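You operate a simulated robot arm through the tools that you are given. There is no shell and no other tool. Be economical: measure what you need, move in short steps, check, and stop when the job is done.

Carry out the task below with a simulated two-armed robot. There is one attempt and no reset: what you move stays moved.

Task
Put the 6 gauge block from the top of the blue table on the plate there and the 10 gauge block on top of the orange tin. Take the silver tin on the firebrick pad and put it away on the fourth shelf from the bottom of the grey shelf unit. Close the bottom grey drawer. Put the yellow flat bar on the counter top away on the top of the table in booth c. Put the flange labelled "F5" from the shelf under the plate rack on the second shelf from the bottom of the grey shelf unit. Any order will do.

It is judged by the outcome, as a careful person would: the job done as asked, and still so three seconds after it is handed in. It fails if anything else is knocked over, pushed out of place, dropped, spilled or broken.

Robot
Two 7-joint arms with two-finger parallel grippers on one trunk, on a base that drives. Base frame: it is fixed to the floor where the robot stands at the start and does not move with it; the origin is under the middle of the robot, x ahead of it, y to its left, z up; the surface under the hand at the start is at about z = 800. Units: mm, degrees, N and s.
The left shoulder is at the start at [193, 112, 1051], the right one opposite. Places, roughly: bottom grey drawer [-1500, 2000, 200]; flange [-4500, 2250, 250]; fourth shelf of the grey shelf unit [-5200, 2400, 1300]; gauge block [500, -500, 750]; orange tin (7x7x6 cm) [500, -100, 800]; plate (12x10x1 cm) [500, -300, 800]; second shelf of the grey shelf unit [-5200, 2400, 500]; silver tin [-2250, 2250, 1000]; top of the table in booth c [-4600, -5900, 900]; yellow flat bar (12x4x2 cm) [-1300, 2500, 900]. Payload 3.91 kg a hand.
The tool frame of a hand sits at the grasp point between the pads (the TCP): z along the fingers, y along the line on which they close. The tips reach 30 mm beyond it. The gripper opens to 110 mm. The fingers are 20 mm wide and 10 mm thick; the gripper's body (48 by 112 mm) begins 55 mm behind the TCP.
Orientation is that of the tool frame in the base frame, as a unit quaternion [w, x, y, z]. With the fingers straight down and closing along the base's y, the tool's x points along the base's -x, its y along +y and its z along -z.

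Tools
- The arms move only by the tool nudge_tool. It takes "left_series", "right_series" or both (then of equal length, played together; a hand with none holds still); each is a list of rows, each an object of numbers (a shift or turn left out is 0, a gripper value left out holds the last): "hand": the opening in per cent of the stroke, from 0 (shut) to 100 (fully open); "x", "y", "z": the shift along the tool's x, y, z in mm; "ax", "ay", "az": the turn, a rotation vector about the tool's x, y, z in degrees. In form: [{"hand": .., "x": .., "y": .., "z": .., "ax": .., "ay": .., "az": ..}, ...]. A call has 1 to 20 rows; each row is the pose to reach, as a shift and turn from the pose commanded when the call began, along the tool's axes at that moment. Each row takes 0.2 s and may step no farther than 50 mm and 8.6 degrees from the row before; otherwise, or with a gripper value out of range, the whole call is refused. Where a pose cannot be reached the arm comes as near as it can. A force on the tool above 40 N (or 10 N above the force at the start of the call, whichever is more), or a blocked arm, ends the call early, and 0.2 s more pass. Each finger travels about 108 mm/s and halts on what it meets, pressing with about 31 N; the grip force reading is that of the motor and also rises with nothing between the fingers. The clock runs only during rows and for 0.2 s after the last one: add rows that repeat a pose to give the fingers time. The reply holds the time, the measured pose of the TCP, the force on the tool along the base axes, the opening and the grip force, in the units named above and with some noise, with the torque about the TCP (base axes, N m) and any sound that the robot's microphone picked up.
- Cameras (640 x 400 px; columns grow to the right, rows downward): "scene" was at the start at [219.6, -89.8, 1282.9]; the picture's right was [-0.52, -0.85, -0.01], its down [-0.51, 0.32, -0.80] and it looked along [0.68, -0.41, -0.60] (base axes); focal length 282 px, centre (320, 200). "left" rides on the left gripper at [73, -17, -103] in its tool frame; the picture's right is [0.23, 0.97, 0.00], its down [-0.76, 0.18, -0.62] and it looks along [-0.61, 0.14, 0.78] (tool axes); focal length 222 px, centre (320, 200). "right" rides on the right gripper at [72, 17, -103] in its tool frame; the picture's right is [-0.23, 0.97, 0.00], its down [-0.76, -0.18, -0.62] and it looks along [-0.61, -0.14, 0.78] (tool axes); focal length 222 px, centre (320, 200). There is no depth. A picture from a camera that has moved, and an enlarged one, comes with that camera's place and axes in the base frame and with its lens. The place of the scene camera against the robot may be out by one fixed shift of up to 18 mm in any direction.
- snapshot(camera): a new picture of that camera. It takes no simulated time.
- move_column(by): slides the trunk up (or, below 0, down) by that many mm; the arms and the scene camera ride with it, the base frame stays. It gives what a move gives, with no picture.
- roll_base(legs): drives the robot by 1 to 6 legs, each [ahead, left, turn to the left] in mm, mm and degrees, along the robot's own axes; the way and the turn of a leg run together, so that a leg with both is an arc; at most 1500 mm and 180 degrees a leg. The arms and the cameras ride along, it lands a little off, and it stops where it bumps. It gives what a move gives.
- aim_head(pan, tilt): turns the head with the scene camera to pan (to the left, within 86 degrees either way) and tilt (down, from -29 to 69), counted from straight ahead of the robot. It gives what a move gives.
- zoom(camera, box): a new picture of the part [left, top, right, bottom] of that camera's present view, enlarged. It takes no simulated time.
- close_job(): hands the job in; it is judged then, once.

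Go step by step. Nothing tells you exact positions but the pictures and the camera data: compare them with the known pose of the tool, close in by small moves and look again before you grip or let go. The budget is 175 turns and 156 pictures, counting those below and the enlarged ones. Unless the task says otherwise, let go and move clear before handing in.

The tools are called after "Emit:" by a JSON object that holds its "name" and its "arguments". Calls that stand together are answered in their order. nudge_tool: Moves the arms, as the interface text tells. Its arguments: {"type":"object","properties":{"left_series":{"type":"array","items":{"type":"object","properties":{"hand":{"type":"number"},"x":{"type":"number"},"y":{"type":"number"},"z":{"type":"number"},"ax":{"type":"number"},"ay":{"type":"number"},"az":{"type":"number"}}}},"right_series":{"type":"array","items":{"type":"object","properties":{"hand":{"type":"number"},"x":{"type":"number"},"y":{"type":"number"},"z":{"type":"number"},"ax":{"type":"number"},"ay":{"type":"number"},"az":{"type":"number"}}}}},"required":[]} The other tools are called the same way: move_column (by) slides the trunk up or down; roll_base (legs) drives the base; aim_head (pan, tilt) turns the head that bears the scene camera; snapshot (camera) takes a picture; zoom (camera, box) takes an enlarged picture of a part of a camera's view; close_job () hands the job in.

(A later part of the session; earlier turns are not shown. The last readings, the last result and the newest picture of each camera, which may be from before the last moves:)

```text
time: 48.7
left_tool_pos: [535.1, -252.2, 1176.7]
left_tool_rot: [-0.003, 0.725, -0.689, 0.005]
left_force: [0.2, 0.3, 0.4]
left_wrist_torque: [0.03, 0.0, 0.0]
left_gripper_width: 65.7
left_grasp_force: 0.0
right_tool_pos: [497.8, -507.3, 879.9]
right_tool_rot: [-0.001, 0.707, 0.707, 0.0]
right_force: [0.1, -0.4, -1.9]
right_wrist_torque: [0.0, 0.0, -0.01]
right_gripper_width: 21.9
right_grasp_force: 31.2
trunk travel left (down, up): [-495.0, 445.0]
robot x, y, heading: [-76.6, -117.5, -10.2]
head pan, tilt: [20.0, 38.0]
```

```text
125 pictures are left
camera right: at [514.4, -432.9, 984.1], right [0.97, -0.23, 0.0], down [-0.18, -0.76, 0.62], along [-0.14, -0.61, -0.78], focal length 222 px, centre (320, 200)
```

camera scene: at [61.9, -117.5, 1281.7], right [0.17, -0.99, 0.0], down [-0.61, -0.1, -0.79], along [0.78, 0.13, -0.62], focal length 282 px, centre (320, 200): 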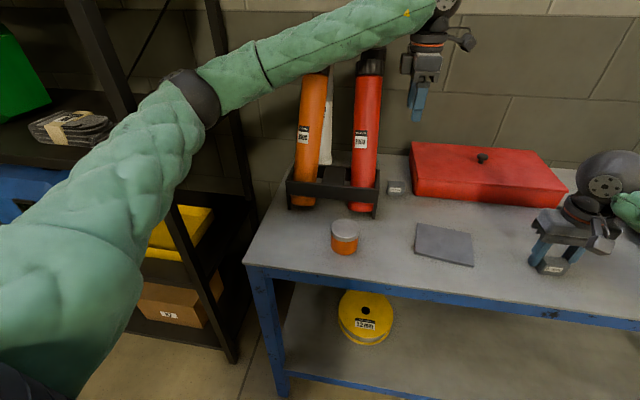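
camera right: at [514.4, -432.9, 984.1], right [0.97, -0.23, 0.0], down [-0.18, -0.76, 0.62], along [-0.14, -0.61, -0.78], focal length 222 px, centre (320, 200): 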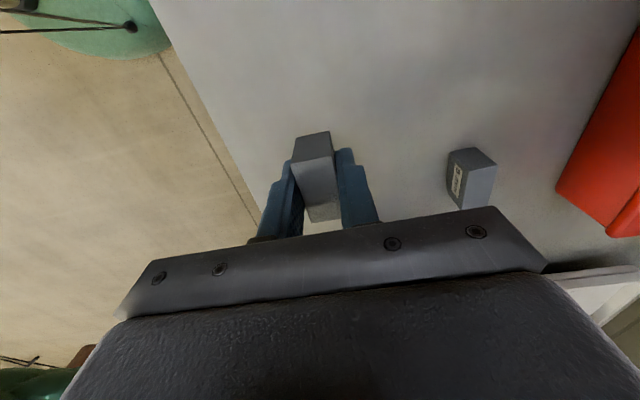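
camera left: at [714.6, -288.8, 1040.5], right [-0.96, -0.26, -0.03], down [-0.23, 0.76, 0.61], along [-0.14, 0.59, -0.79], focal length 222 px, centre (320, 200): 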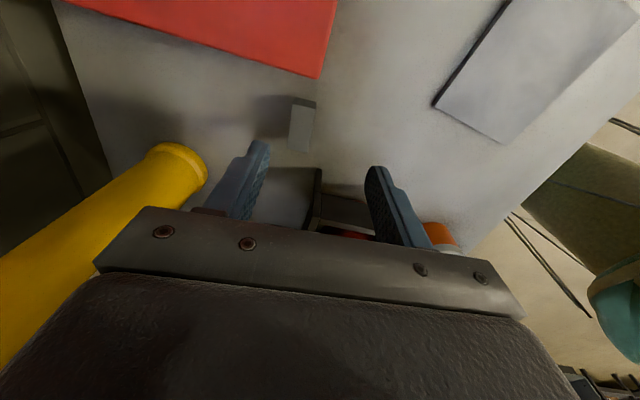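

Held firmly. Plate centre ≈ (537,-311), top ≈ 810. First I move the left hand up and out of the way, then carry the block over the plate.

Emit:
{"name": "nudge_tool", "arguments": {"left_series": [{"y": 15, "z": -25}, {"y": 30, "z": -50}, {"y": 50, "z": -75}, {"y": 70, "z": -100}, {"y": 90, "z": -125}, {"y": 110, "z": -145}, {"y": 130, "z": -165}, {"y": 150, "z": -180}, {"y": 150, "z": -180}]}}

Emit:
{"name": "nudge_tool", "arguments": {"right_series": [{"x": 20, "y": 4, "z": -10}, {"x": 60, "y": 12, "z": -10}, {"x": 100, "y": 20, "z": -10}, {"x": 140, "y": 28, "z": -10}, {"x": 180, "y": 36, "z": -10}, {"x": 196, "y": 39, "z": -10}, {"x": 196, "y": 39, "z": -5}, {"x": 196, "y": 39, "z": 0}]}}

Emit:
{"name": "snapshot", "arguments": {"camera": "right"}}

```text
time: 50.7
left_tool_pos: [381.6, -258.9, 1353.2]
left_tool_rot: [-0.002, 0.725, -0.689, 0.006]
left_force: [0.4, -0.1, 0.0]
left_wrist_torque: [0.0, 0.0, -0.02]
left_gripper_width: 66.2
left_grasp_force: 0.0
right_tool_pos: [498.8, -505.7, 880.4]
right_tool_rot: [0.0, 0.707, 0.707, 0.001]
right_force: [-0.2, 0.9, -2.3]
right_wrist_torque: [0.03, 0.01, -0.03]
right_gripper_width: 21.8
right_grasp_force: 30.8
trunk travel left (down, up): [-495.0, 445.0]
robot x, y, heading: [-77.0, -117.2, -10.4]
head pan, tilt: [20.0, 38.0]
```

```text
time: 52.5
left_tool_pos: [383.8, -258.8, 1353.9]
left_tool_rot: [-0.002, 0.725, -0.689, 0.006]
left_force: [-0.4, 0.2, 0.9]
left_wrist_torque: [-0.02, -0.01, 0.01]
left_gripper_width: 66.0
left_grasp_force: 0.0
right_tool_pos: [537.7, -310.0, 880.6]
right_tool_rot: [0.0, 0.707, 0.707, 0.0]
right_force: [-0.2, -0.4, -2.5]
right_wrist_torque: [0.0, 0.01, -0.02]
right_gripper_width: 21.7
right_grasp_force: 30.8
trunk travel left (down, up): [-495.0, 445.0]
robot x, y, heading: [-77.0, -116.3, -10.4]
head pan, tilt: [20.0, 38.0]
```

```text
124 pictures are left
camera right: at [554.3, -236.9, 984.4], right [0.97, -0.23, 0.0], down [-0.18, -0.76, 0.62], along [-0.14, -0.61, -0.78], focal length 222 px, centre (320, 200)
```

right: 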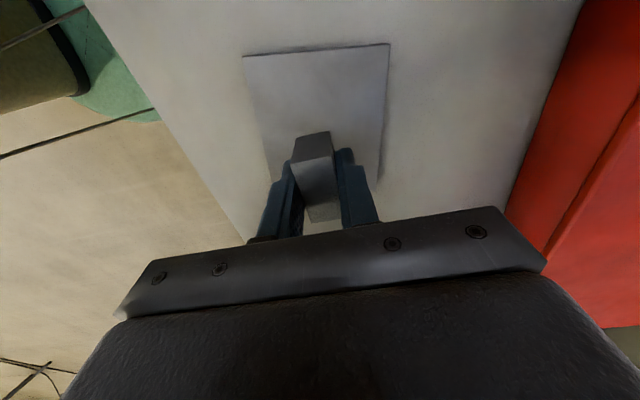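

Over the plate centre. Lowering and releasing.

Emit:
{"name": "nudge_tool", "arguments": {"right_series": [{"z": 15}, {"z": 28}, {"z": 35}, {"z": 38}, {"z": 39}, {"z": 39}]}}

Emit:
{"name": "nudge_tool", "arguments": {"right_series": [{"hand": 25}, {"hand": 40}, {"hand": 40}, {"z": -15}, {"z": -35}, {"z": -60}, {"z": -85}, {"z": -85}]}}

Emit:
{"name": "snapshot", "arguments": {"camera": "right"}}

```text
time: 53.9
left_tool_pos: [382.2, -258.1, 1354.3]
left_tool_rot: [-0.002, 0.725, -0.689, 0.006]
left_force: [1.0, -0.1, 0.2]
left_wrist_torque: [0.02, 0.0, 0.02]
left_gripper_width: 65.8
left_grasp_force: 0.2
right_tool_pos: [538.0, -310.8, 839.7]
right_tool_rot: [-0.001, 0.707, 0.707, 0.0]
right_force: [1.2, 0.3, -2.3]
right_wrist_torque: [0.01, 0.04, -0.02]
right_gripper_width: 21.8
right_grasp_force: 31.0
trunk travel left (down, up): [-495.0, 445.0]
robot x, y, heading: [-74.9, -117.5, -10.1]
head pan, tilt: [20.0, 38.0]
```

```text
time: 55.7
left_tool_pos: [382.9, -258.6, 1354.1]
left_tool_rot: [-0.002, 0.725, -0.689, 0.006]
left_force: [0.8, 0.4, 0.0]
left_wrist_torque: [0.01, -0.05, 0.01]
left_gripper_width: 65.9
left_grasp_force: 0.1
right_tool_pos: [537.4, -311.5, 924.9]
right_tool_rot: [0.001, 0.707, 0.707, 0.001]
right_force: [-0.1, -0.1, -0.1]
right_wrist_torque: [-0.04, 0.01, 0.01]
right_gripper_width: 44.3
right_grasp_force: 0.1
trunk travel left (down, up): [-495.0, 445.0]
robot x, y, heading: [-78.3, -121.2, -10.0]
head pan, tilt: [20.0, 38.0]
```

```text
123 pictures are left
camera right: at [553.4, -236.7, 1029.5], right [0.97, -0.23, 0.0], down [-0.18, -0.76, 0.62], along [-0.14, -0.61, -0.78], focal length 222 px, centre (320, 200)
```

right: 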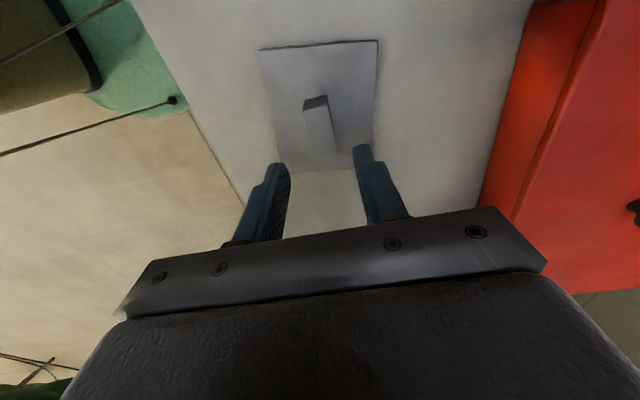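

The 6 mm block sits on the plate. Next, the right hand goes over the 10 mm block at ≈ (718,-209).

Emit:
{"name": "nudge_tool", "arguments": {"right_series": [{"hand": 60, "x": 0, "y": 30, "z": -35}, {"x": 10, "y": 65, "z": -35}, {"x": 25, "y": 100, "z": -35, "az": -1}, {"x": 45, "y": 130, "z": -35, "az": -2}, {"x": 70, "y": 160, "z": -35, "az": -3}, {"x": 92, "y": 181, "z": -35, "az": -3.8}, {"x": 92, "y": 181, "z": -35, "az": -3.8}]}}

Emit:
{"name": "snapshot", "arguments": {"camera": "right"}}

Emit:
{"name": "snapshot", "arguments": {"camera": "scene"}}

```text
time: 57.3
left_tool_pos: [382.7, -259.8, 1354.8]
left_tool_rot: [-0.002, 0.725, -0.689, 0.006]
left_force: [0.5, -1.0, 0.4]
left_wrist_torque: [0.01, -0.01, 0.02]
left_gripper_width: 66.1
left_grasp_force: 0.0
right_tool_pos: [718.9, -218.0, 960.8]
right_tool_rot: [0.001, 0.683, 0.73, 0.0]
right_force: [-0.2, -0.1, -0.4]
right_wrist_torque: [0.01, 0.0, 0.0]
right_gripper_width: 66.1
right_grasp_force: 0.1
trunk travel left (down, up): [-495.0, 445.0]
robot x, y, heading: [-77.3, -115.4, -10.2]
head pan, tilt: [20.0, 38.0]
```

```text
122 pictures are left
camera right: at [730.5, -143.7, 1065.3], right [0.99, -0.16, 0.0], down [-0.13, -0.77, 0.62], along [-0.1, -0.61, -0.78], focal length 222 px, centre (320, 200)
```

right: 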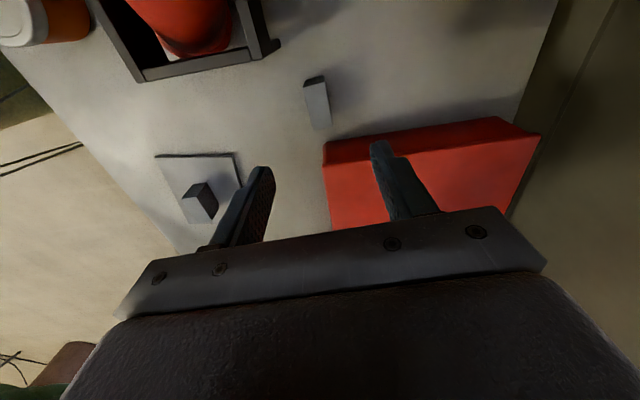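

```text
121 pictures are left
camera scene: at [61.7, -118.0, 1281.7], right [0.17, -0.99, 0.0], down [-0.61, -0.1, -0.79], along [0.78, 0.13, -0.62], focal length 282 px, centre (320, 200)
```

scene: 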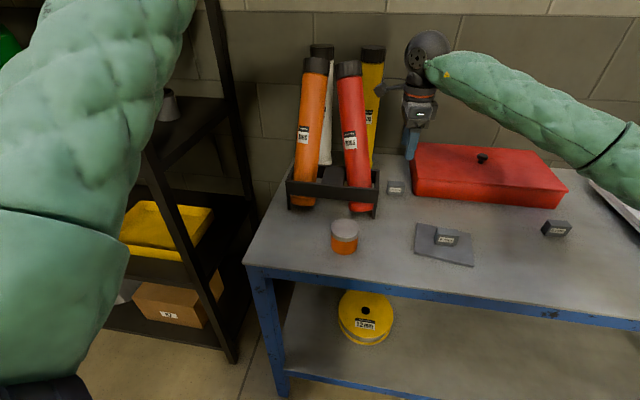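

The 10 mm block is at ≈ (718,-208). I note the red tube now leans slightly (the left arm touched it); I'll straighten it afterwards. Now I descend on the block.

Emit:
{"name": "nudge_tool", "arguments": {"right_series": [{"x": 10, "z": 10}, {"x": 10, "z": 40}, {"x": 10, "z": 70}, {"x": 10, "z": 95}, {"x": 10, "z": 105}, {"x": 10, "z": 105}]}}

Emit:
{"name": "snapshot", "arguments": {"camera": "right"}}

```text
time: 58.7
left_tool_pos: [382.7, -257.9, 1354.7]
left_tool_rot: [-0.002, 0.724, -0.689, 0.006]
left_force: [-0.8, -0.7, -0.4]
left_wrist_torque: [-0.01, 0.02, -0.03]
left_gripper_width: 66.0
left_grasp_force: 0.0
right_tool_pos: [717.1, -208.6, 855.7]
right_tool_rot: [0.0, 0.683, 0.73, 0.0]
right_force: [0.1, 0.0, 0.5]
right_wrist_torque: [-0.01, 0.01, 0.05]
right_gripper_width: 65.9
right_grasp_force: 0.1
trunk travel left (down, up): [-495.0, 445.0]
robot x, y, heading: [-76.7, -115.0, -10.5]
head pan, tilt: [20.0, 38.0]
```

```text
120 pictures are left
camera right: at [729.5, -133.3, 959.3], right [0.99, -0.16, 0.0], down [-0.13, -0.77, 0.62], along [-0.1, -0.62, -0.78], focal length 222 px, centre (320, 200)
```

right: 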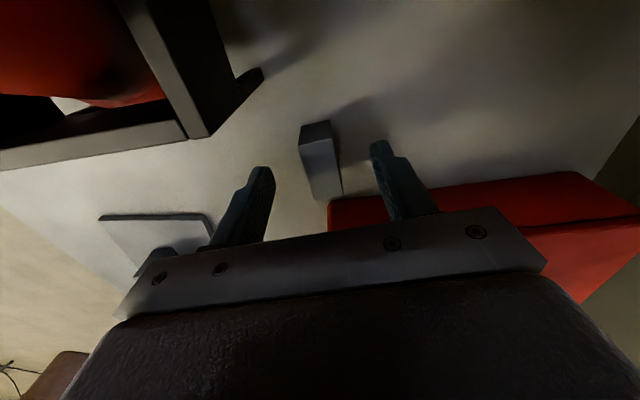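

Aligned; final descent, grip and test lift.

Emit:
{"name": "nudge_tool", "arguments": {"right_series": [{"z": 12}, {"z": 22}, {"z": 26}, {"z": 26}, {"hand": 0, "z": 26}, {"hand": 0, "z": 26}, {"hand": 0, "z": 26}, {"hand": 0, "z": 26}]}}

Emit:
{"name": "nudge_tool", "arguments": {"right_series": [{"z": -15}, {"z": -40}, {"z": -70}, {"z": -100}, {"z": -130}, {"z": -130}]}}

Emit:
{"name": "snapshot", "arguments": {"camera": "right"}}

```text
time: 60.5
left_tool_pos: [383.5, -258.2, 1353.8]
left_tool_rot: [-0.001, 0.725, -0.689, 0.005]
left_force: [-0.4, -0.1, 0.0]
left_wrist_torque: [0.0, 0.04, 0.0]
left_gripper_width: 66.0
left_grasp_force: 0.1
right_tool_pos: [717.6, -207.1, 829.7]
right_tool_rot: [0.001, 0.684, 0.73, 0.001]
right_force: [-0.9, -0.7, 2.7]
right_wrist_torque: [-0.02, 0.06, -0.01]
right_gripper_width: 21.7
right_grasp_force: 31.1
trunk travel left (down, up): [-495.0, 445.0]
robot x, y, heading: [-75.5, -114.3, -10.2]
head pan, tilt: [20.0, 38.0]
```

```text
time: 61.9
left_tool_pos: [383.0, -258.9, 1354.3]
left_tool_rot: [-0.002, 0.725, -0.689, 0.005]
left_force: [-0.8, 0.0, 0.5]
left_wrist_torque: [0.0, 0.01, 0.01]
left_gripper_width: 66.1
left_grasp_force: 0.1
right_tool_pos: [717.6, -207.7, 959.7]
right_tool_rot: [0.001, 0.683, 0.73, 0.0]
right_force: [0.3, -0.3, -3.0]
right_wrist_torque: [0.01, 0.02, -0.01]
right_gripper_width: 22.0
right_grasp_force: 30.7
trunk travel left (down, up): [-495.0, 445.0]
robot x, y, heading: [-78.2, -117.8, -10.4]
head pan, tilt: [20.0, 38.0]
```

```text
119 pictures are left
camera right: at [729.8, -133.6, 1064.5], right [0.99, -0.16, 0.0], down [-0.13, -0.77, 0.62], along [-0.1, -0.62, -0.78], focal length 222 px, centre (320, 200)
```

right: 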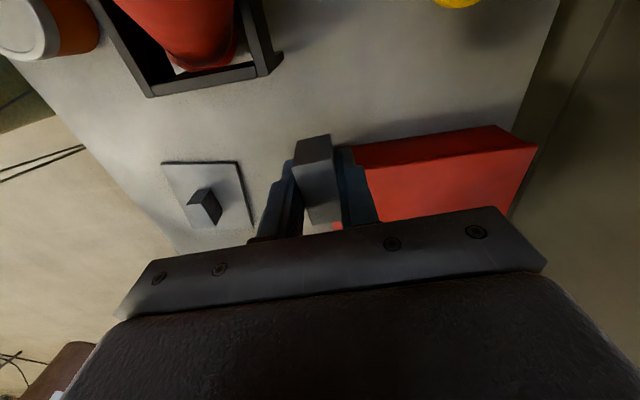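

Held. I bring it back along -x, clear of the tubes, then look at the tin.

Emit:
{"name": "nudge_tool", "arguments": {"right_series": [{"x": 2.5, "y": -38}, {"x": 5, "y": -76}, {"x": 7.5, "y": -114}, {"x": 10, "y": -152}, {"x": 12.5, "y": -190}, {"x": 15, "y": -228}, {"x": 15, "y": -228}]}}

Emit:
{"name": "snapshot", "arguments": {"camera": "right"}}

```text
time: 63.5
left_tool_pos: [383.1, -258.1, 1355.0]
left_tool_rot: [-0.003, 0.725, -0.689, 0.006]
left_force: [0.4, -0.2, -0.2]
left_wrist_torque: [0.0, 0.01, -0.02]
left_gripper_width: 66.3
left_grasp_force: 0.1
right_tool_pos: [488.9, -207.0, 959.3]
right_tool_rot: [0.0, 0.684, 0.729, 0.0]
right_force: [-0.6, 0.1, -2.9]
right_wrist_torque: [0.0, 0.02, 0.03]
right_gripper_width: 22.0
right_grasp_force: 31.3
trunk travel left (down, up): [-495.0, 445.0]
robot x, y, heading: [-77.4, -116.2, -9.9]
head pan, tilt: [20.0, 38.0]
```

```text
118 pictures are left
camera right: at [500.2, -133.3, 1063.7], right [0.99, -0.16, 0.0], down [-0.13, -0.77, 0.62], along [-0.1, -0.62, -0.78], focal length 222 px, centre (320, 200)
```

right: 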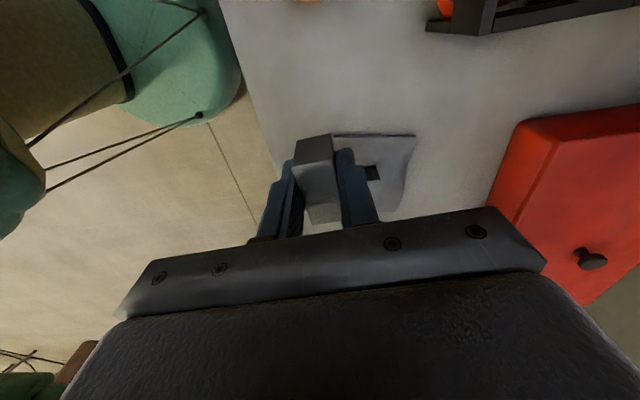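

The tin is just beyond the view; moving 70 mm further left and looking again.

Emit:
{"name": "nudge_tool", "arguments": {"right_series": [{"x": 35}, {"x": 70}, {"x": 70}]}}

Emit:
{"name": "snapshot", "arguments": {"camera": "right"}}

```text
time: 64.3
left_tool_pos: [382.9, -259.5, 1354.3]
left_tool_rot: [-0.002, 0.725, -0.689, 0.005]
left_force: [0.7, -0.1, -0.3]
left_wrist_torque: [0.02, -0.03, 0.0]
left_gripper_width: 66.2
left_grasp_force: 0.1
right_tool_pos: [482.7, -137.6, 960.3]
right_tool_rot: [0.0, 0.684, 0.73, 0.0]
right_force: [-0.6, 0.4, -2.0]
right_wrist_torque: [0.03, 0.01, 0.01]
right_gripper_width: 21.9
right_grasp_force: 31.4
trunk travel left (down, up): [-495.0, 445.0]
robot x, y, heading: [-74.0, -115.8, -10.2]
head pan, tilt: [20.0, 38.0]
```

```text
117 pictures are left
camera right: at [495.5, -63.5, 1063.6], right [0.99, -0.16, 0.0], down [-0.13, -0.77, 0.62], along [-0.1, -0.61, -0.78], focal length 222 px, centre (320, 200)
```

right: 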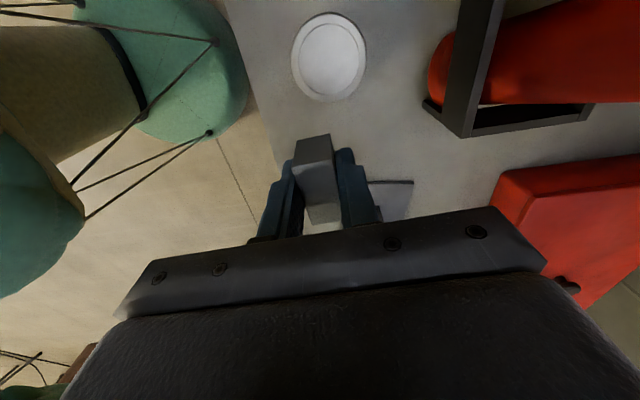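

Tin top centre ≈ (500,-86). I move the block over it at this height and check.

Emit:
{"name": "nudge_tool", "arguments": {"right_series": [{"x": 25, "y": 10}, {"x": 50.7, "y": 21}, {"x": 50.7, "y": 21, "z": 15}, {"x": 50.7, "y": 21, "z": 30}, {"x": 50.7, "y": 21, "z": 30}]}}

Emit:
{"name": "snapshot", "arguments": {"camera": "right"}}

Emit:
{"name": "snapshot", "arguments": {"camera": "scene"}}

```text
time: 65.5
left_tool_pos: [382.0, -258.4, 1353.9]
left_tool_rot: [-0.002, 0.725, -0.689, 0.005]
left_force: [-0.2, 0.3, -0.2]
left_wrist_torque: [0.01, 0.01, -0.01]
left_gripper_width: 66.0
left_grasp_force: 0.0
right_tool_pos: [501.9, -86.6, 930.0]
right_tool_rot: [0.0, 0.683, 0.73, 0.001]
right_force: [-0.3, -0.3, -2.9]
right_wrist_torque: [0.01, -0.05, -0.02]
right_gripper_width: 21.8
right_grasp_force: 31.0
trunk travel left (down, up): [-495.0, 445.0]
robot x, y, heading: [-74.6, -117.4, -10.1]
head pan, tilt: [20.0, 38.0]
```

```text
116 pictures are left
camera right: at [513.6, -11.6, 1034.3], right [0.99, -0.16, 0.0], down [-0.13, -0.77, 0.62], along [-0.1, -0.62, -0.78], focal length 222 px, centre (320, 200)
```

right: 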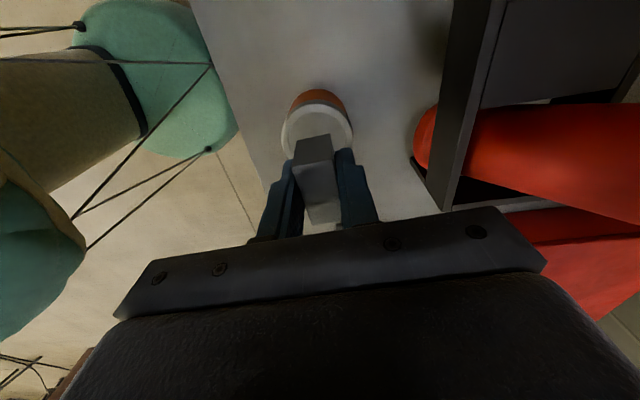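

```text
115 pictures are left
camera scene: at [61.8, -117.5, 1281.7], right [0.17, -0.99, 0.0], down [-0.61, -0.1, -0.79], along [0.78, 0.13, -0.62], focal length 282 px, centre (320, 200)
```

scene: 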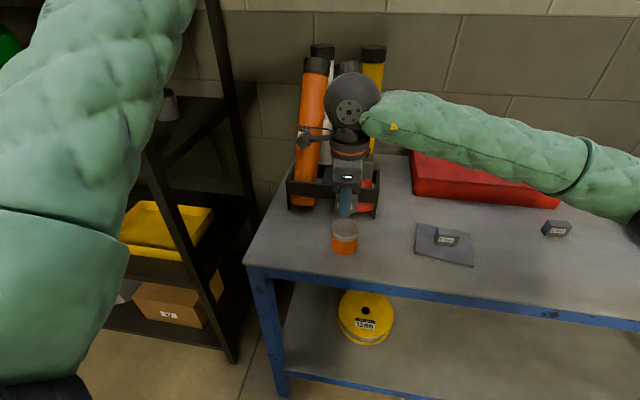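

Aligned over the tin. Descending slowly to feel the lid.

Emit:
{"name": "nudge_tool", "arguments": {"right_series": [{"x": 2, "z": 15}, {"x": 2, "z": 28}, {"x": 2, "z": 33}, {"x": 2, "z": 36}, {"x": 2, "z": 36}]}}

Emit:
{"name": "snapshot", "arguments": {"camera": "right"}}

Emit:
{"name": "zoom", "arguments": {"camera": "scene", "box": [300, 170, 396, 266]}}

```text
time: 66.7
left_tool_pos: [383.8, -258.9, 1353.5]
left_tool_rot: [-0.003, 0.725, -0.689, 0.006]
left_force: [0.8, 0.1, -0.3]
left_wrist_torque: [-0.01, 0.03, 0.01]
left_gripper_width: 66.0
left_grasp_force: 0.1
right_tool_pos: [502.0, -84.8, 894.2]
right_tool_rot: [0.0, 0.684, 0.73, -0.001]
right_force: [0.4, 0.6, -2.1]
right_wrist_torque: [0.0, 0.02, -0.01]
right_gripper_width: 21.8
right_grasp_force: 31.1
trunk travel left (down, up): [-495.0, 445.0]
robot x, y, heading: [-77.1, -121.2, -10.0]
head pan, tilt: [20.0, 38.0]
```

```text
114 pictures are left
camera right: at [513.6, -9.8, 998.4], right [0.99, -0.16, 0.0], down [-0.13, -0.77, 0.62], along [-0.1, -0.62, -0.78], focal length 222 px, centre (320, 200)
```

right: 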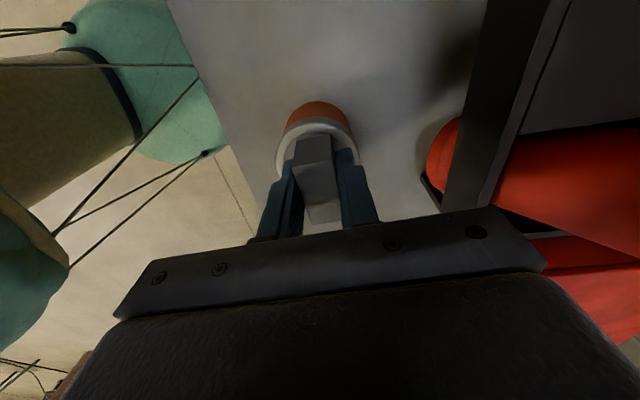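

```text
4.17 times, centred on (348, 218) of scene
camera zoom: at [62.0, -117.3, 1281.7], right [0.17, -0.99, 0.0], down [-0.61, -0.1, -0.79], along [0.78, 0.13, -0.62], focal length 1176 px, centre (203, 125)
```

zoom: 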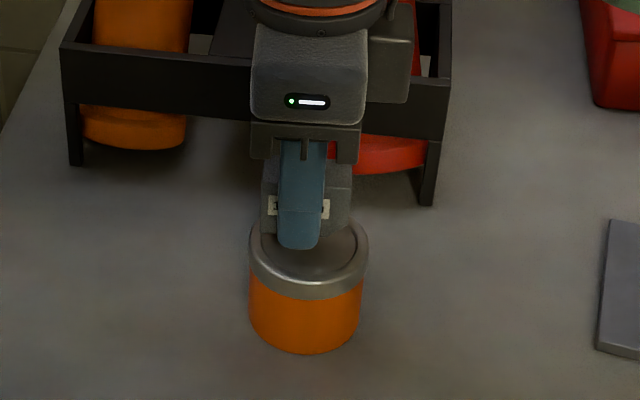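

Nicely centred. I lower the last millimetres until contact.

Emit:
{"name": "nudge_tool", "arguments": {"right_series": [{"y": -2, "z": 2}, {"y": -2, "z": 4}, {"y": -2, "z": 6}, {"y": -2, "z": 8}, {"y": -2, "z": 8}]}}

Emit:
{"name": "zoom", "arguments": {"camera": "scene", "box": [300, 170, 396, 266]}}

```text
time: 67.9
left_tool_pos: [382.1, -259.1, 1354.4]
left_tool_rot: [-0.003, 0.725, -0.689, 0.006]
left_force: [-0.2, -0.5, -0.3]
left_wrist_torque: [-0.01, 0.0, -0.01]
left_gripper_width: 65.9
left_grasp_force: 0.0
right_tool_pos: [499.5, -84.0, 885.3]
right_tool_rot: [-0.001, 0.684, 0.729, 0.0]
right_force: [0.4, -0.2, -3.0]
right_wrist_torque: [-0.04, 0.0, 0.02]
right_gripper_width: 21.9
right_grasp_force: 31.2
trunk travel left (down, up): [-495.0, 445.0]
robot x, y, heading: [-75.9, -117.5, -10.0]
head pan, tilt: [20.0, 38.0]
```

```text
4.17 times, centred on (348, 218) of scene
camera zoom: at [62.0, -117.3, 1281.7], right [0.17, -0.99, 0.0], down [-0.61, -0.1, -0.79], along [0.78, 0.13, -0.62], focal length 1176 px, centre (203, 125)
```

zoom: 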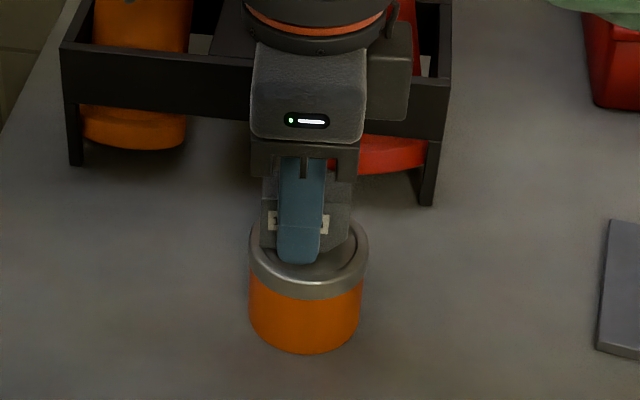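

No contact yet; continuing down gently.

Emit:
{"name": "nudge_tool", "arguments": {"right_series": [{"z": 1.5}, {"z": 3}, {"z": 4.5}, {"z": 6}, {"z": 6}]}}

Emit:
{"name": "zoom", "arguments": {"camera": "scene", "box": [300, 170, 396, 266]}}

```text
time: 68.9
left_tool_pos: [381.9, -259.3, 1354.3]
left_tool_rot: [-0.002, 0.725, -0.689, 0.005]
left_force: [1.0, 0.2, -0.2]
left_wrist_torque: [0.0, 0.0, 0.01]
left_gripper_width: 65.8
left_grasp_force: 0.1
right_tool_pos: [500.6, -84.5, 884.6]
right_tool_rot: [0.002, 0.683, 0.73, 0.003]
right_force: [-6.5, -1.2, 19.6]
right_wrist_torque: [-0.14, 0.47, 0.02]
right_gripper_width: 21.8
right_grasp_force: 31.2
trunk travel left (down, up): [-495.0, 445.0]
robot x, y, heading: [-77.7, -115.5, -10.4]
head pan, tilt: [20.0, 38.0]
stopped in row 4 (right hand): the force on the tool passed its limit at 43 N (the readings are from after the stop); the commanded pose is now the measured one
```

```text
4.17 times, centred on (348, 218) of scene
camera zoom: at [60.7, -117.6, 1281.7], right [0.17, -0.99, 0.0], down [-0.61, -0.1, -0.79], along [0.78, 0.13, -0.62], focal length 1176 px, centre (203, 125)
```

zoom: 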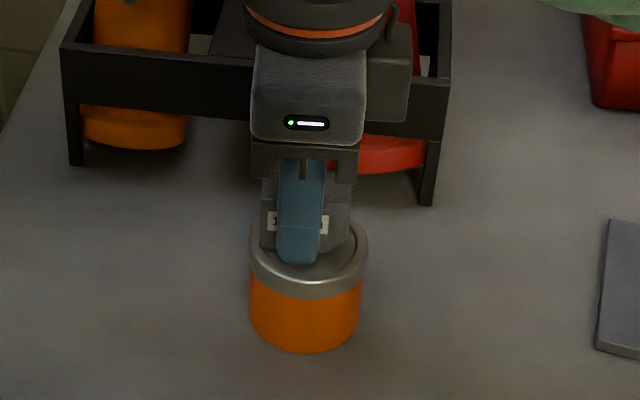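

Contact at 855. Releasing slowly and lifting clear.

Emit:
{"name": "nudge_tool", "arguments": {"right_series": [{"z": -0.5}, {"hand": 24, "z": -0.5}, {"hand": 30, "z": -0.5}, {"hand": 30, "z": -4}, {"hand": 33, "z": -12}, {"hand": 36, "z": -25}, {"z": -45}, {"z": -75}, {"z": -105}, {"z": -105}]}}

Emit:
{"name": "zoom", "arguments": {"camera": "scene", "box": [270, 20, 430, 266]}}

```text
time: 71.1
left_tool_pos: [384.1, -258.5, 1354.0]
left_tool_rot: [-0.002, 0.725, -0.689, 0.005]
left_force: [0.7, 0.4, -0.7]
left_wrist_torque: [0.02, 0.03, 0.02]
left_gripper_width: 66.1
left_grasp_force: 0.1
right_tool_pos: [501.0, -84.3, 987.1]
right_tool_rot: [0.001, 0.684, 0.73, 0.002]
right_force: [-0.7, -0.7, -0.8]
right_wrist_torque: [-0.03, -0.03, -0.03]
right_gripper_width: 39.8
right_grasp_force: 0.0
trunk travel left (down, up): [-495.0, 445.0]
robot x, y, heading: [-77.9, -117.5, -10.2]
head pan, tilt: [20.0, 38.0]
```

```text
1.63 times, centred on (350, 143) of scene
camera zoom: at [62.2, -117.5, 1281.6], right [0.17, -0.99, 0.0], down [-0.61, -0.1, -0.79], along [0.78, 0.13, -0.62], focal length 459 px, centre (271, 293)
```

zoom: 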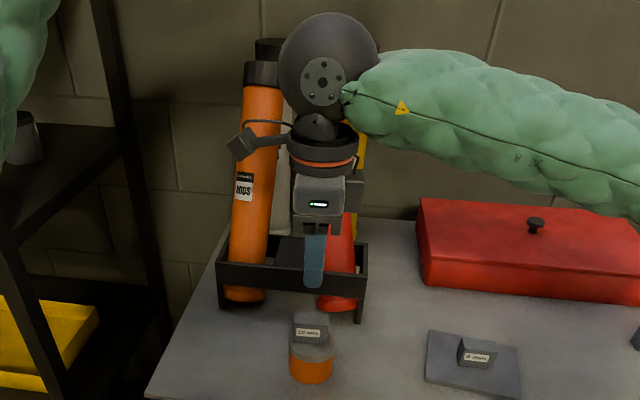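

The 10 mm block sits on the tin. I retreat the right hand and inspect the tubes.

Emit:
{"name": "nudge_tool", "arguments": {"right_series": [{"x": -30, "y": -5, "z": -15}, {"x": -60, "y": -10, "z": -30}, {"x": -90, "y": -15, "z": -50}, {"x": -120, "y": -20, "z": -70}, {"x": -160, "y": -20, "z": -90}, {"x": -200, "y": -20, "z": -110}, {"x": -240, "y": -20, "z": -130}, {"x": -240, "y": -20, "z": -130}]}}

Emit:
{"name": "zoom", "arguments": {"camera": "scene", "box": [250, 20, 450, 266]}}

Emit:
{"name": "snapshot", "arguments": {"camera": "right"}}

```text
time: 72.9
left_tool_pos: [383.2, -257.9, 1354.3]
left_tool_rot: [-0.002, 0.725, -0.689, 0.005]
left_force: [0.8, 0.7, 0.6]
left_wrist_torque: [-0.02, -0.02, -0.02]
left_gripper_width: 66.2
left_grasp_force: 0.0
right_tool_pos: [495.0, -325.5, 1117.5]
right_tool_rot: [0.001, 0.684, 0.73, 0.002]
right_force: [0.2, -0.1, 0.1]
right_wrist_torque: [-0.05, -0.04, 0.0]
right_gripper_width: 39.5
right_grasp_force: 0.0
trunk travel left (down, up): [-495.0, 445.0]
robot x, y, heading: [-77.7, -117.3, -10.1]
head pan, tilt: [20.0, 38.0]
```

```text
1.63 times, centred on (350, 143) of scene
camera zoom: at [62.7, -116.7, 1281.6], right [0.17, -0.99, 0.0], down [-0.61, -0.11, -0.79], along [0.78, 0.13, -0.62], focal length 459 px, centre (271, 293)
```

zoom: 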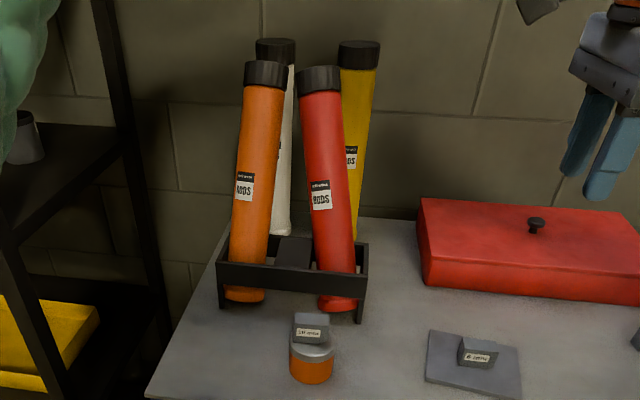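

```text
108 pictures are left
camera right: at [507.7, -251.2, 1222.2], right [0.99, -0.16, 0.0], down [-0.13, -0.77, 0.62], along [-0.1, -0.61, -0.78], focal length 222 px, centre (320, 200)
```

right: 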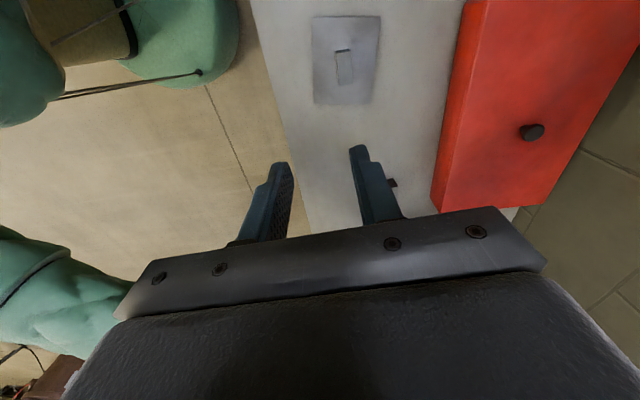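

The red tube leans ~9° and the orange ~5° in their rack, caused by the left arm. I'll straighten them gently with the left hand (closing along x, from above); first hover over the red cap.

Emit:
{"name": "nudge_tool", "arguments": {"left_series": [{"hand": 100, "x": -23, "y": -34, "z": 0}, {"x": -46, "y": -68, "z": 0}, {"x": -70, "y": -101, "z": 0}, {"x": -93, "y": -135, "z": 0}, {"x": -116, "y": -169, "z": 0}, {"x": -139, "y": -203, "z": 10}, {"x": -162, "y": -236, "z": 25}, {"x": -185, "y": -270, "z": 40}, {"x": -185, "y": -270, "z": 40}]}}

Emit:
{"name": "snapshot", "arguments": {"camera": "left"}}

Emit:
{"name": "snapshot", "arguments": {"camera": "scene"}}

```text
time: 75.1
left_tool_pos: [706.1, -165.2, 1305.1]
left_tool_rot: [-0.005, -0.663, 0.748, -0.012]
left_force: [0.2, -1.4, -0.6]
left_wrist_torque: [0.15, -0.04, 0.02]
left_gripper_width: 109.8
left_grasp_force: 0.1
right_tool_pos: [519.6, -404.8, 1116.6]
right_tool_rot: [0.017, 0.745, 0.667, -0.012]
right_force: [0.6, 0.3, -2.0]
right_wrist_torque: [0.02, 0.03, -0.01]
right_gripper_width: 39.7
right_grasp_force: 0.1
trunk travel left (down, up): [-495.0, 445.0]
robot x, y, heading: [-19.3, -136.6, -19.5]
head pan, tilt: [20.0, 38.0]
stopped in row 9 (left hand): the arm was blocked; the commanded pose is now the measured one
```

```text
107 pictures are left
camera left: at [714.6, -237.0, 1411.7], right [-0.99, -0.11, 0.0], down [-0.09, 0.79, 0.6], along [-0.06, 0.6, -0.8], focal length 222 px, centre (320, 200)
```

left: 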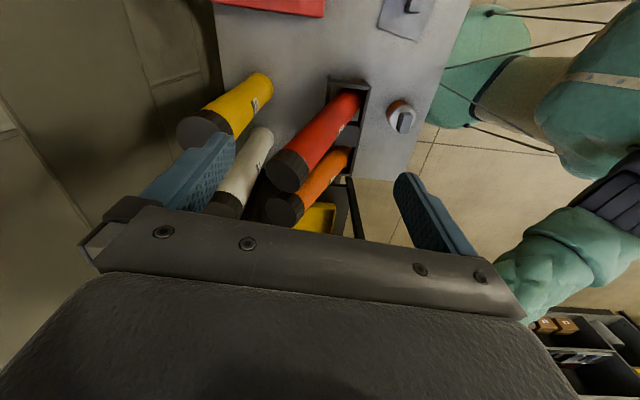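

```text
106 pictures are left
camera scene: at [82.6, -269.2, 1291.0], right [0.01, -1.0, -0.09], down [-0.59, 0.07, -0.8], along [0.81, 0.06, -0.59], focal length 282 px, centre (320, 200)
```

scene: 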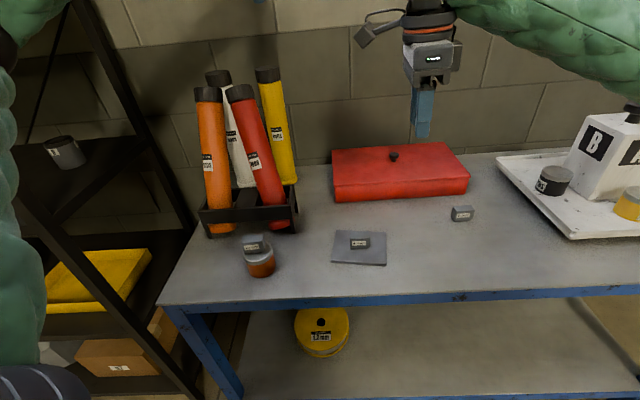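

The left elbow pushed on the rack at left and shoved the base. I retract the left hand at once.

Emit:
{"name": "nudge_tool", "arguments": {"left_series": [{"x": 10, "y": 35}, {"x": 20, "y": 70}, {"x": 35, "y": 110}, {"x": 50, "y": 150}, {"x": 70, "y": 190}, {"x": 90, "y": 230}, {"x": 110, "y": 270}, {"x": 127, "y": 306}, {"x": 127, "y": 306}]}}

Emit:
{"name": "snapshot", "arguments": {"camera": "scene"}}

```text
time: 75.4
left_tool_pos: [834.6, -118.5, 1225.5]
left_tool_rot: [-0.078, -0.618, 0.782, -0.028]
left_force: [5.3, -0.7, -7.0]
left_wrist_torque: [0.09, 0.51, -0.03]
left_gripper_width: 110.2
left_grasp_force: 0.0
right_tool_pos: [617.2, -351.0, 1092.1]
right_tool_rot: [0.038, 0.781, 0.618, -0.083]
right_force: [0.3, 0.4, 1.0]
right_wrist_torque: [0.03, 0.04, 0.02]
right_gripper_width: 39.5
right_grasp_force: 0.1
trunk travel left (down, up): [-495.0, 445.0]
robot x, y, heading: [27.9, -152.6, -27.1]
head pan, tilt: [20.0, 38.0]
stopped in row 1 (left hand): the arm was blocked; the commanded pose is now the measured one
```

```text
105 pictures are left
camera scene: at [199.1, -178.7, 1278.7], right [-0.12, -0.99, 0.01], down [-0.63, 0.06, -0.77], along [0.76, -0.1, -0.64], focal length 282 px, centre (320, 200)
```

scene: 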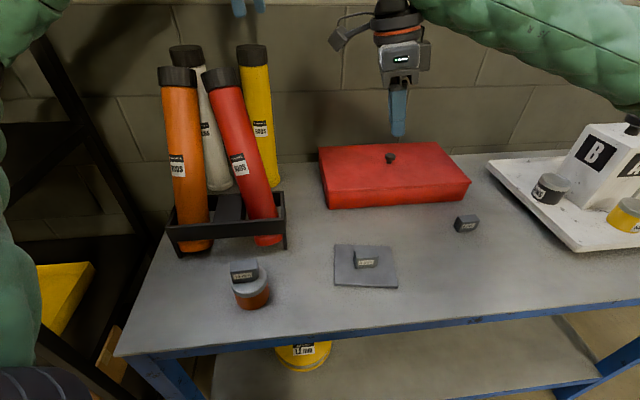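

The left elbow is still pressed against the rack. I slide the base right, away from the rack, to free it.

Emit:
{"name": "roll_base", "arguments": {"legs": [[-20, -150, 0]]}}

Emit:
{"name": "snapshot", "arguments": {"camera": "scene"}}

Emit:
{"name": "snapshot", "arguments": {"camera": "left"}}

```text
time: 76.3
left_tool_pos: [788.3, -109.1, 1288.1]
left_tool_rot: [-0.037, -0.623, 0.78, -0.045]
left_force: [-0.4, -1.2, 1.2]
left_wrist_torque: [0.07, 0.01, 0.0]
left_gripper_width: 110.0
left_grasp_force: 0.0
right_tool_pos: [589.9, -343.6, 1121.1]
right_tool_rot: [0.049, 0.776, 0.627, -0.048]
right_force: [0.4, -1.5, 0.5]
right_wrist_torque: [0.1, -0.01, 0.03]
right_gripper_width: 39.5
right_grasp_force: 0.0
trunk travel left (down, up): [-495.0, 445.0]
robot x, y, heading: [73.6, -120.0, -25.5]
head pan, tilt: [20.0, 38.0]
stopped in leg 1: the robot was blocked; the commanded pose is now the measured one
```

```text
104 pictures are left
camera scene: at [208.2, -165.4, 1281.0], right [-0.1, -1.0, 0.0], down [-0.61, 0.06, -0.79], along [0.78, -0.07, -0.62], focal length 282 px, centre (320, 200)
```

scene: 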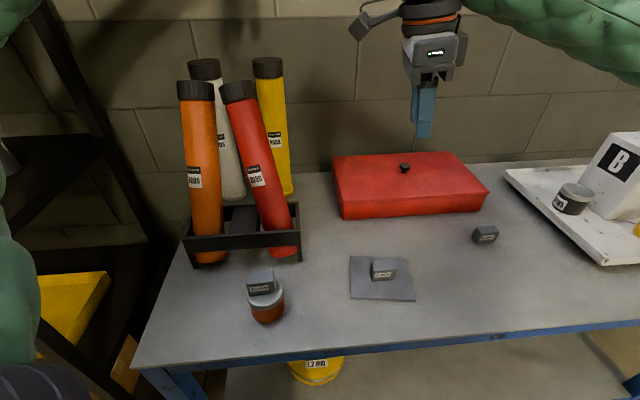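

```text
103 pictures are left
camera left: at [789.2, -171.0, 1399.6], right [-1.0, -0.01, 0.0], down [0.0, 0.85, 0.53], along [0.0, 0.53, -0.85], focal length 222 px, centre (320, 200)
```

left: 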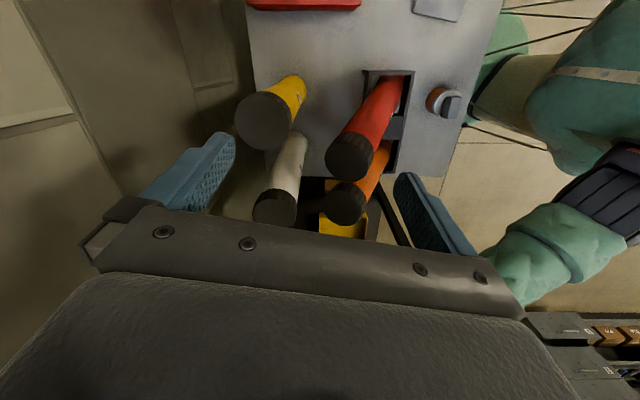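

Still blocked. I look to the left to see what the arm touches.

Emit:
{"name": "aim_head", "arguments": {"pan": 75, "tilt": 25}}

Emit:
{"name": "snapshot", "arguments": {"camera": "scene"}}

```text
time: 77.5
left_tool_pos: [788.3, -100.4, 1287.3]
left_tool_rot: [-0.038, -0.625, 0.779, -0.047]
left_force: [-0.7, -0.6, 0.9]
left_wrist_torque: [-0.01, 0.0, 0.01]
left_gripper_width: 110.1
left_grasp_force: 0.1
right_tool_pos: [591.1, -336.3, 1120.2]
right_tool_rot: [0.049, 0.775, 0.628, -0.049]
right_force: [-0.8, 0.5, -0.3]
right_wrist_torque: [0.0, 0.0, 0.02]
right_gripper_width: 39.3
right_grasp_force: 0.1
trunk travel left (down, up): [-495.0, 445.0]
robot x, y, heading: [69.3, -125.7, -25.3]
head pan, tilt: [75.0, 25.0]
```

```text
102 pictures are left
camera scene: at [180.5, -80.0, 1302.0], right [0.76, -0.65, 0.0], down [-0.27, -0.32, -0.91], along [0.59, 0.69, -0.42], focal length 282 px, centre (320, 200)
```

scene: 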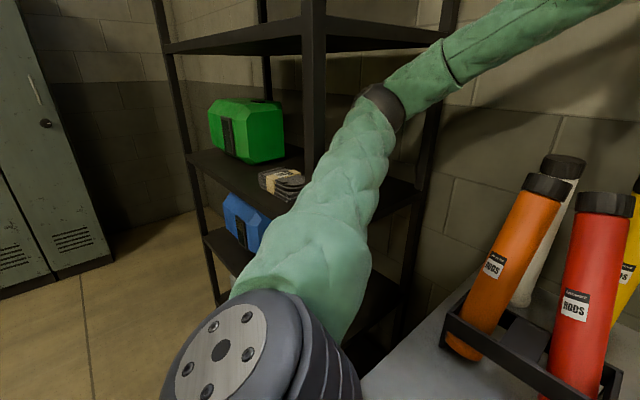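

The left elbow sits inside the rack's frame. I back out along the arm's direction (right and slightly back).

Emit:
{"name": "roll_base", "arguments": {"legs": [[-30, -100, 0]]}}

Emit:
{"name": "snapshot", "arguments": {"camera": "scene"}}

```text
time: 78.7
left_tool_pos: [717.1, -180.1, 1287.6]
left_tool_rot: [-0.039, -0.624, 0.779, -0.047]
left_force: [0.2, -0.1, 0.5]
left_wrist_torque: [-0.01, -0.01, 0.01]
left_gripper_width: 110.0
left_grasp_force: 0.0
right_tool_pos: [519.5, -416.9, 1120.9]
right_tool_rot: [0.05, 0.775, 0.628, -0.049]
right_force: [-0.4, 0.1, 0.0]
right_wrist_torque: [0.0, -0.04, 0.03]
right_gripper_width: 39.6
right_grasp_force: 0.1
trunk travel left (down, up): [-495.0, 445.0]
robot x, y, heading: [5.0, -199.8, -25.5]
head pan, tilt: [75.0, 25.0]
```

```text
101 pictures are left
camera scene: at [109.2, -159.8, 1302.2], right [0.76, -0.65, 0.0], down [-0.27, -0.32, -0.91], along [0.59, 0.69, -0.42], focal length 282 px, centre (320, 200)
```

scene: 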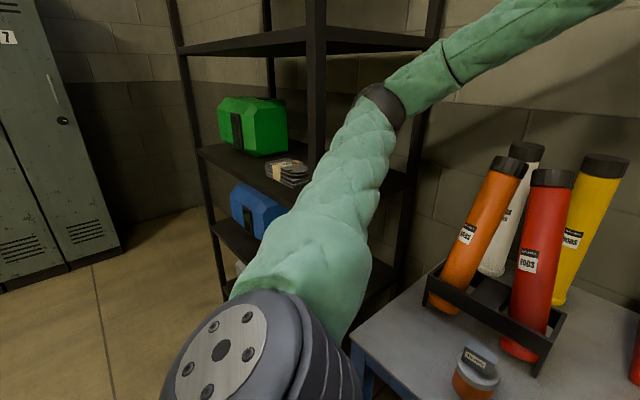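

Freed, and the rack and table items look in place. I back straight away from the table before refolding the left arm.

Emit:
{"name": "roll_base", "arguments": {"legs": [[-320, -200, 0]]}}

Emit:
{"name": "snapshot", "arguments": {"camera": "scene"}}

```text
time: 81.1
left_tool_pos: [340.1, -225.3, 1287.8]
left_tool_rot: [-0.038, -0.623, 0.78, -0.048]
left_force: [-0.6, -0.2, -0.6]
left_wrist_torque: [0.0, -0.03, -0.02]
left_gripper_width: 109.9
left_grasp_force: 0.0
right_tool_pos: [143.0, -461.3, 1122.1]
right_tool_rot: [0.049, 0.775, 0.628, -0.048]
right_force: [-0.1, -0.7, -0.2]
right_wrist_torque: [0.01, 0.01, -0.01]
right_gripper_width: 39.6
right_grasp_force: 0.1
trunk travel left (down, up): [-495.0, 445.0]
robot x, y, heading: [-379.6, -245.7, -25.7]
head pan, tilt: [75.0, 25.0]
```

```text
100 pictures are left
camera scene: at [-268.0, -203.4, 1302.2], right [0.76, -0.65, 0.0], down [-0.27, -0.32, -0.91], along [0.59, 0.69, -0.42], focal length 282 px, centre (320, 200)
```

scene: 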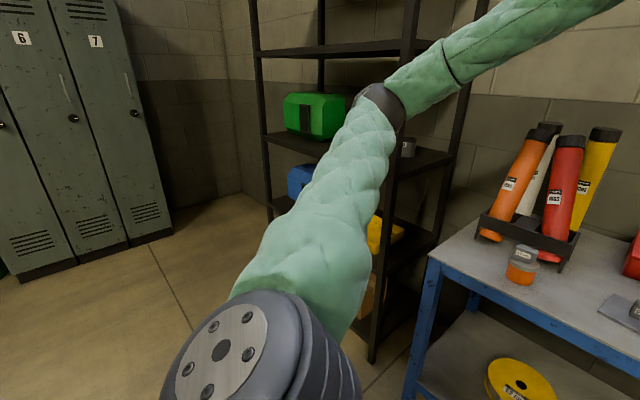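

Clear now. I fold the left arm back: first un-tilt and pull back, then turn to the standard orientation.

Emit:
{"name": "nudge_tool", "arguments": {"left_series": [{"x": -7, "y": 32, "ax": -0.3, "ay": -1}, {"x": -15, "y": 64, "ax": -0.5, "ay": -2}, {"x": -22, "y": 96, "ax": -0.7, "ay": -3}, {"x": -29, "y": 128, "ax": -0.9, "ay": -4}, {"x": -37, "y": 160, "ax": -1.2, "ay": -5}, {"x": -44, "y": 192, "ax": -1.4, "ay": -6}, {"x": -51, "y": 224, "ax": -1.5, "ay": -6.8}, {"x": -51, "y": 224, "ax": -1.5, "ay": -6.8}]}}

Emit:
{"name": "nudge_tool", "arguments": {"left_series": [{"az": 8.2}, {"az": 16.4}, {"az": 24.6}, {"az": 32.8}, {"az": 41}, {"az": 49.2}, {"az": 57.4}, {"az": 65.6}, {"az": 73.8}, {"az": 82}, {"az": 90}, {"az": 98}, {"az": 103}, {"az": 103}]}}

Emit:
{"name": "snapshot", "arguments": {"camera": "scene"}}

```text
time: 82.9
left_tool_pos: [134.3, -127.7, 1276.4]
left_tool_rot: [-0.001, -0.624, 0.781, 0.002]
left_force: [-0.8, 0.3, 0.1]
left_wrist_torque: [0.0, 0.02, 0.05]
left_gripper_width: 110.1
left_grasp_force: 0.0
right_tool_pos: [144.2, -460.7, 1121.5]
right_tool_rot: [0.05, 0.775, 0.628, -0.049]
right_force: [-0.5, 0.4, 0.0]
right_wrist_torque: [-0.03, -0.04, -0.01]
right_gripper_width: 39.6
right_grasp_force: 0.1
trunk travel left (down, up): [-495.0, 445.0]
robot x, y, heading: [-376.3, -248.3, -25.2]
head pan, tilt: [75.0, 25.0]
```

```text
time: 85.9
left_tool_pos: [133.8, -126.9, 1276.0]
left_tool_rot: [-0.001, 0.223, 0.975, 0.0]
left_force: [0.5, -0.6, -0.4]
left_wrist_torque: [-0.03, 0.0, 0.03]
left_gripper_width: 109.9
left_grasp_force: 0.1
right_tool_pos: [142.8, -461.8, 1120.8]
right_tool_rot: [0.051, 0.775, 0.627, -0.048]
right_force: [0.1, -0.6, -1.1]
right_wrist_torque: [0.03, 0.0, 0.0]
right_gripper_width: 39.7
right_grasp_force: 0.1
trunk travel left (down, up): [-495.0, 445.0]
robot x, y, heading: [-376.0, -247.2, -25.5]
head pan, tilt: [75.0, 25.0]
```

```text
99 pictures are left
camera scene: at [-267.1, -203.2, 1302.1], right [0.76, -0.65, 0.0], down [-0.27, -0.32, -0.91], along [0.59, 0.69, -0.42], focal length 282 px, centre (320, 200)
```

scene: 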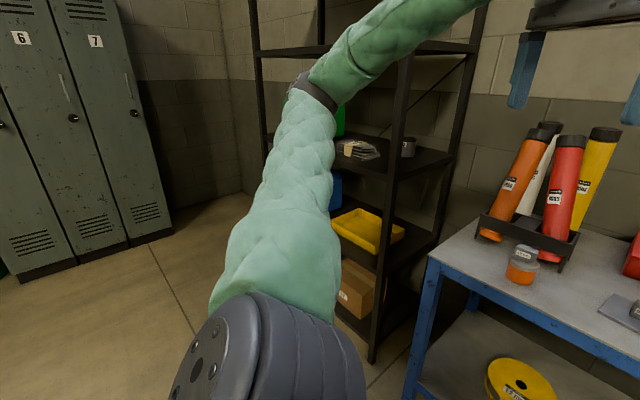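

Left arm is folded. I approach again from further right, heading +5°, so the right hand can reach the tubes.

Emit:
{"name": "roll_base", "arguments": {"legs": [[0, 0, 30], [316, -10, 0]]}}

Emit:
{"name": "aim_head", "arguments": {"pan": 10, "tilt": 25}}

Emit:
{"name": "snapshot", "arguments": {"camera": "scene"}}

Emit:
{"name": "snapshot", "arguments": {"camera": "right"}}

```text
time: 89.5
left_tool_pos: [324.6, 125.0, 1276.3]
left_tool_rot: [-0.001, -0.035, 0.999, 0.0]
left_force: [-1.1, 0.4, 0.3]
left_wrist_torque: [0.0, -0.01, -0.01]
left_gripper_width: 110.0
left_grasp_force: 0.0
right_tool_pos: [499.1, -159.2, 1121.3]
right_tool_rot: [0.06, 0.588, 0.806, -0.034]
right_force: [-0.1, -0.3, -0.5]
right_wrist_torque: [0.01, -0.01, -0.01]
right_gripper_width: 39.8
right_grasp_force: 0.0
trunk travel left (down, up): [-495.0, 445.0]
robot x, y, heading: [-58.1, -234.9, 4.4]
head pan, tilt: [75.0, 25.0]
```

```text
time: 90.8
left_tool_pos: [324.4, 125.6, 1276.6]
left_tool_rot: [-0.001, -0.036, 0.999, -0.001]
left_force: [0.4, 0.2, -0.7]
left_wrist_torque: [0.0, 0.0, -0.02]
left_gripper_width: 110.1
left_grasp_force: 0.0
right_tool_pos: [498.0, -159.0, 1120.1]
right_tool_rot: [0.061, 0.588, 0.806, -0.034]
right_force: [-0.3, 0.7, -0.7]
right_wrist_torque: [-0.02, 0.0, 0.02]
right_gripper_width: 39.4
right_grasp_force: 0.0
trunk travel left (down, up): [-495.0, 445.0]
robot x, y, heading: [-62.1, -232.0, 4.7]
head pan, tilt: [10.0, 25.0]
```

```text
98 pictures are left
camera scene: at [83.7, -210.6, 1302.1], right [0.25, -0.97, 0.0], down [-0.41, -0.11, -0.91], along [0.88, 0.23, -0.42], focal length 282 px, centre (320, 200)
```

scene: 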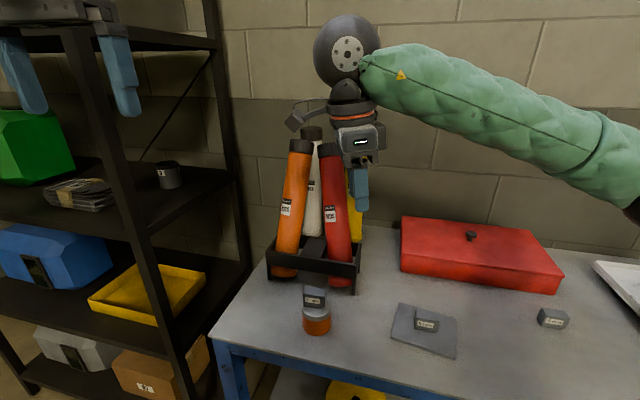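

```text
97 pictures are left
camera right: at [486.1, -71.9, 1214.1], right [1.0, 0.08, 0.05], down [0.02, -0.69, 0.72], along [0.09, -0.71, -0.69], focal length 222 px, centre (320, 200)
```

right: 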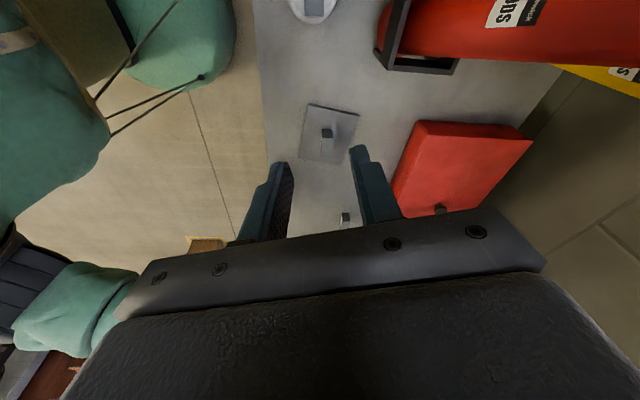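

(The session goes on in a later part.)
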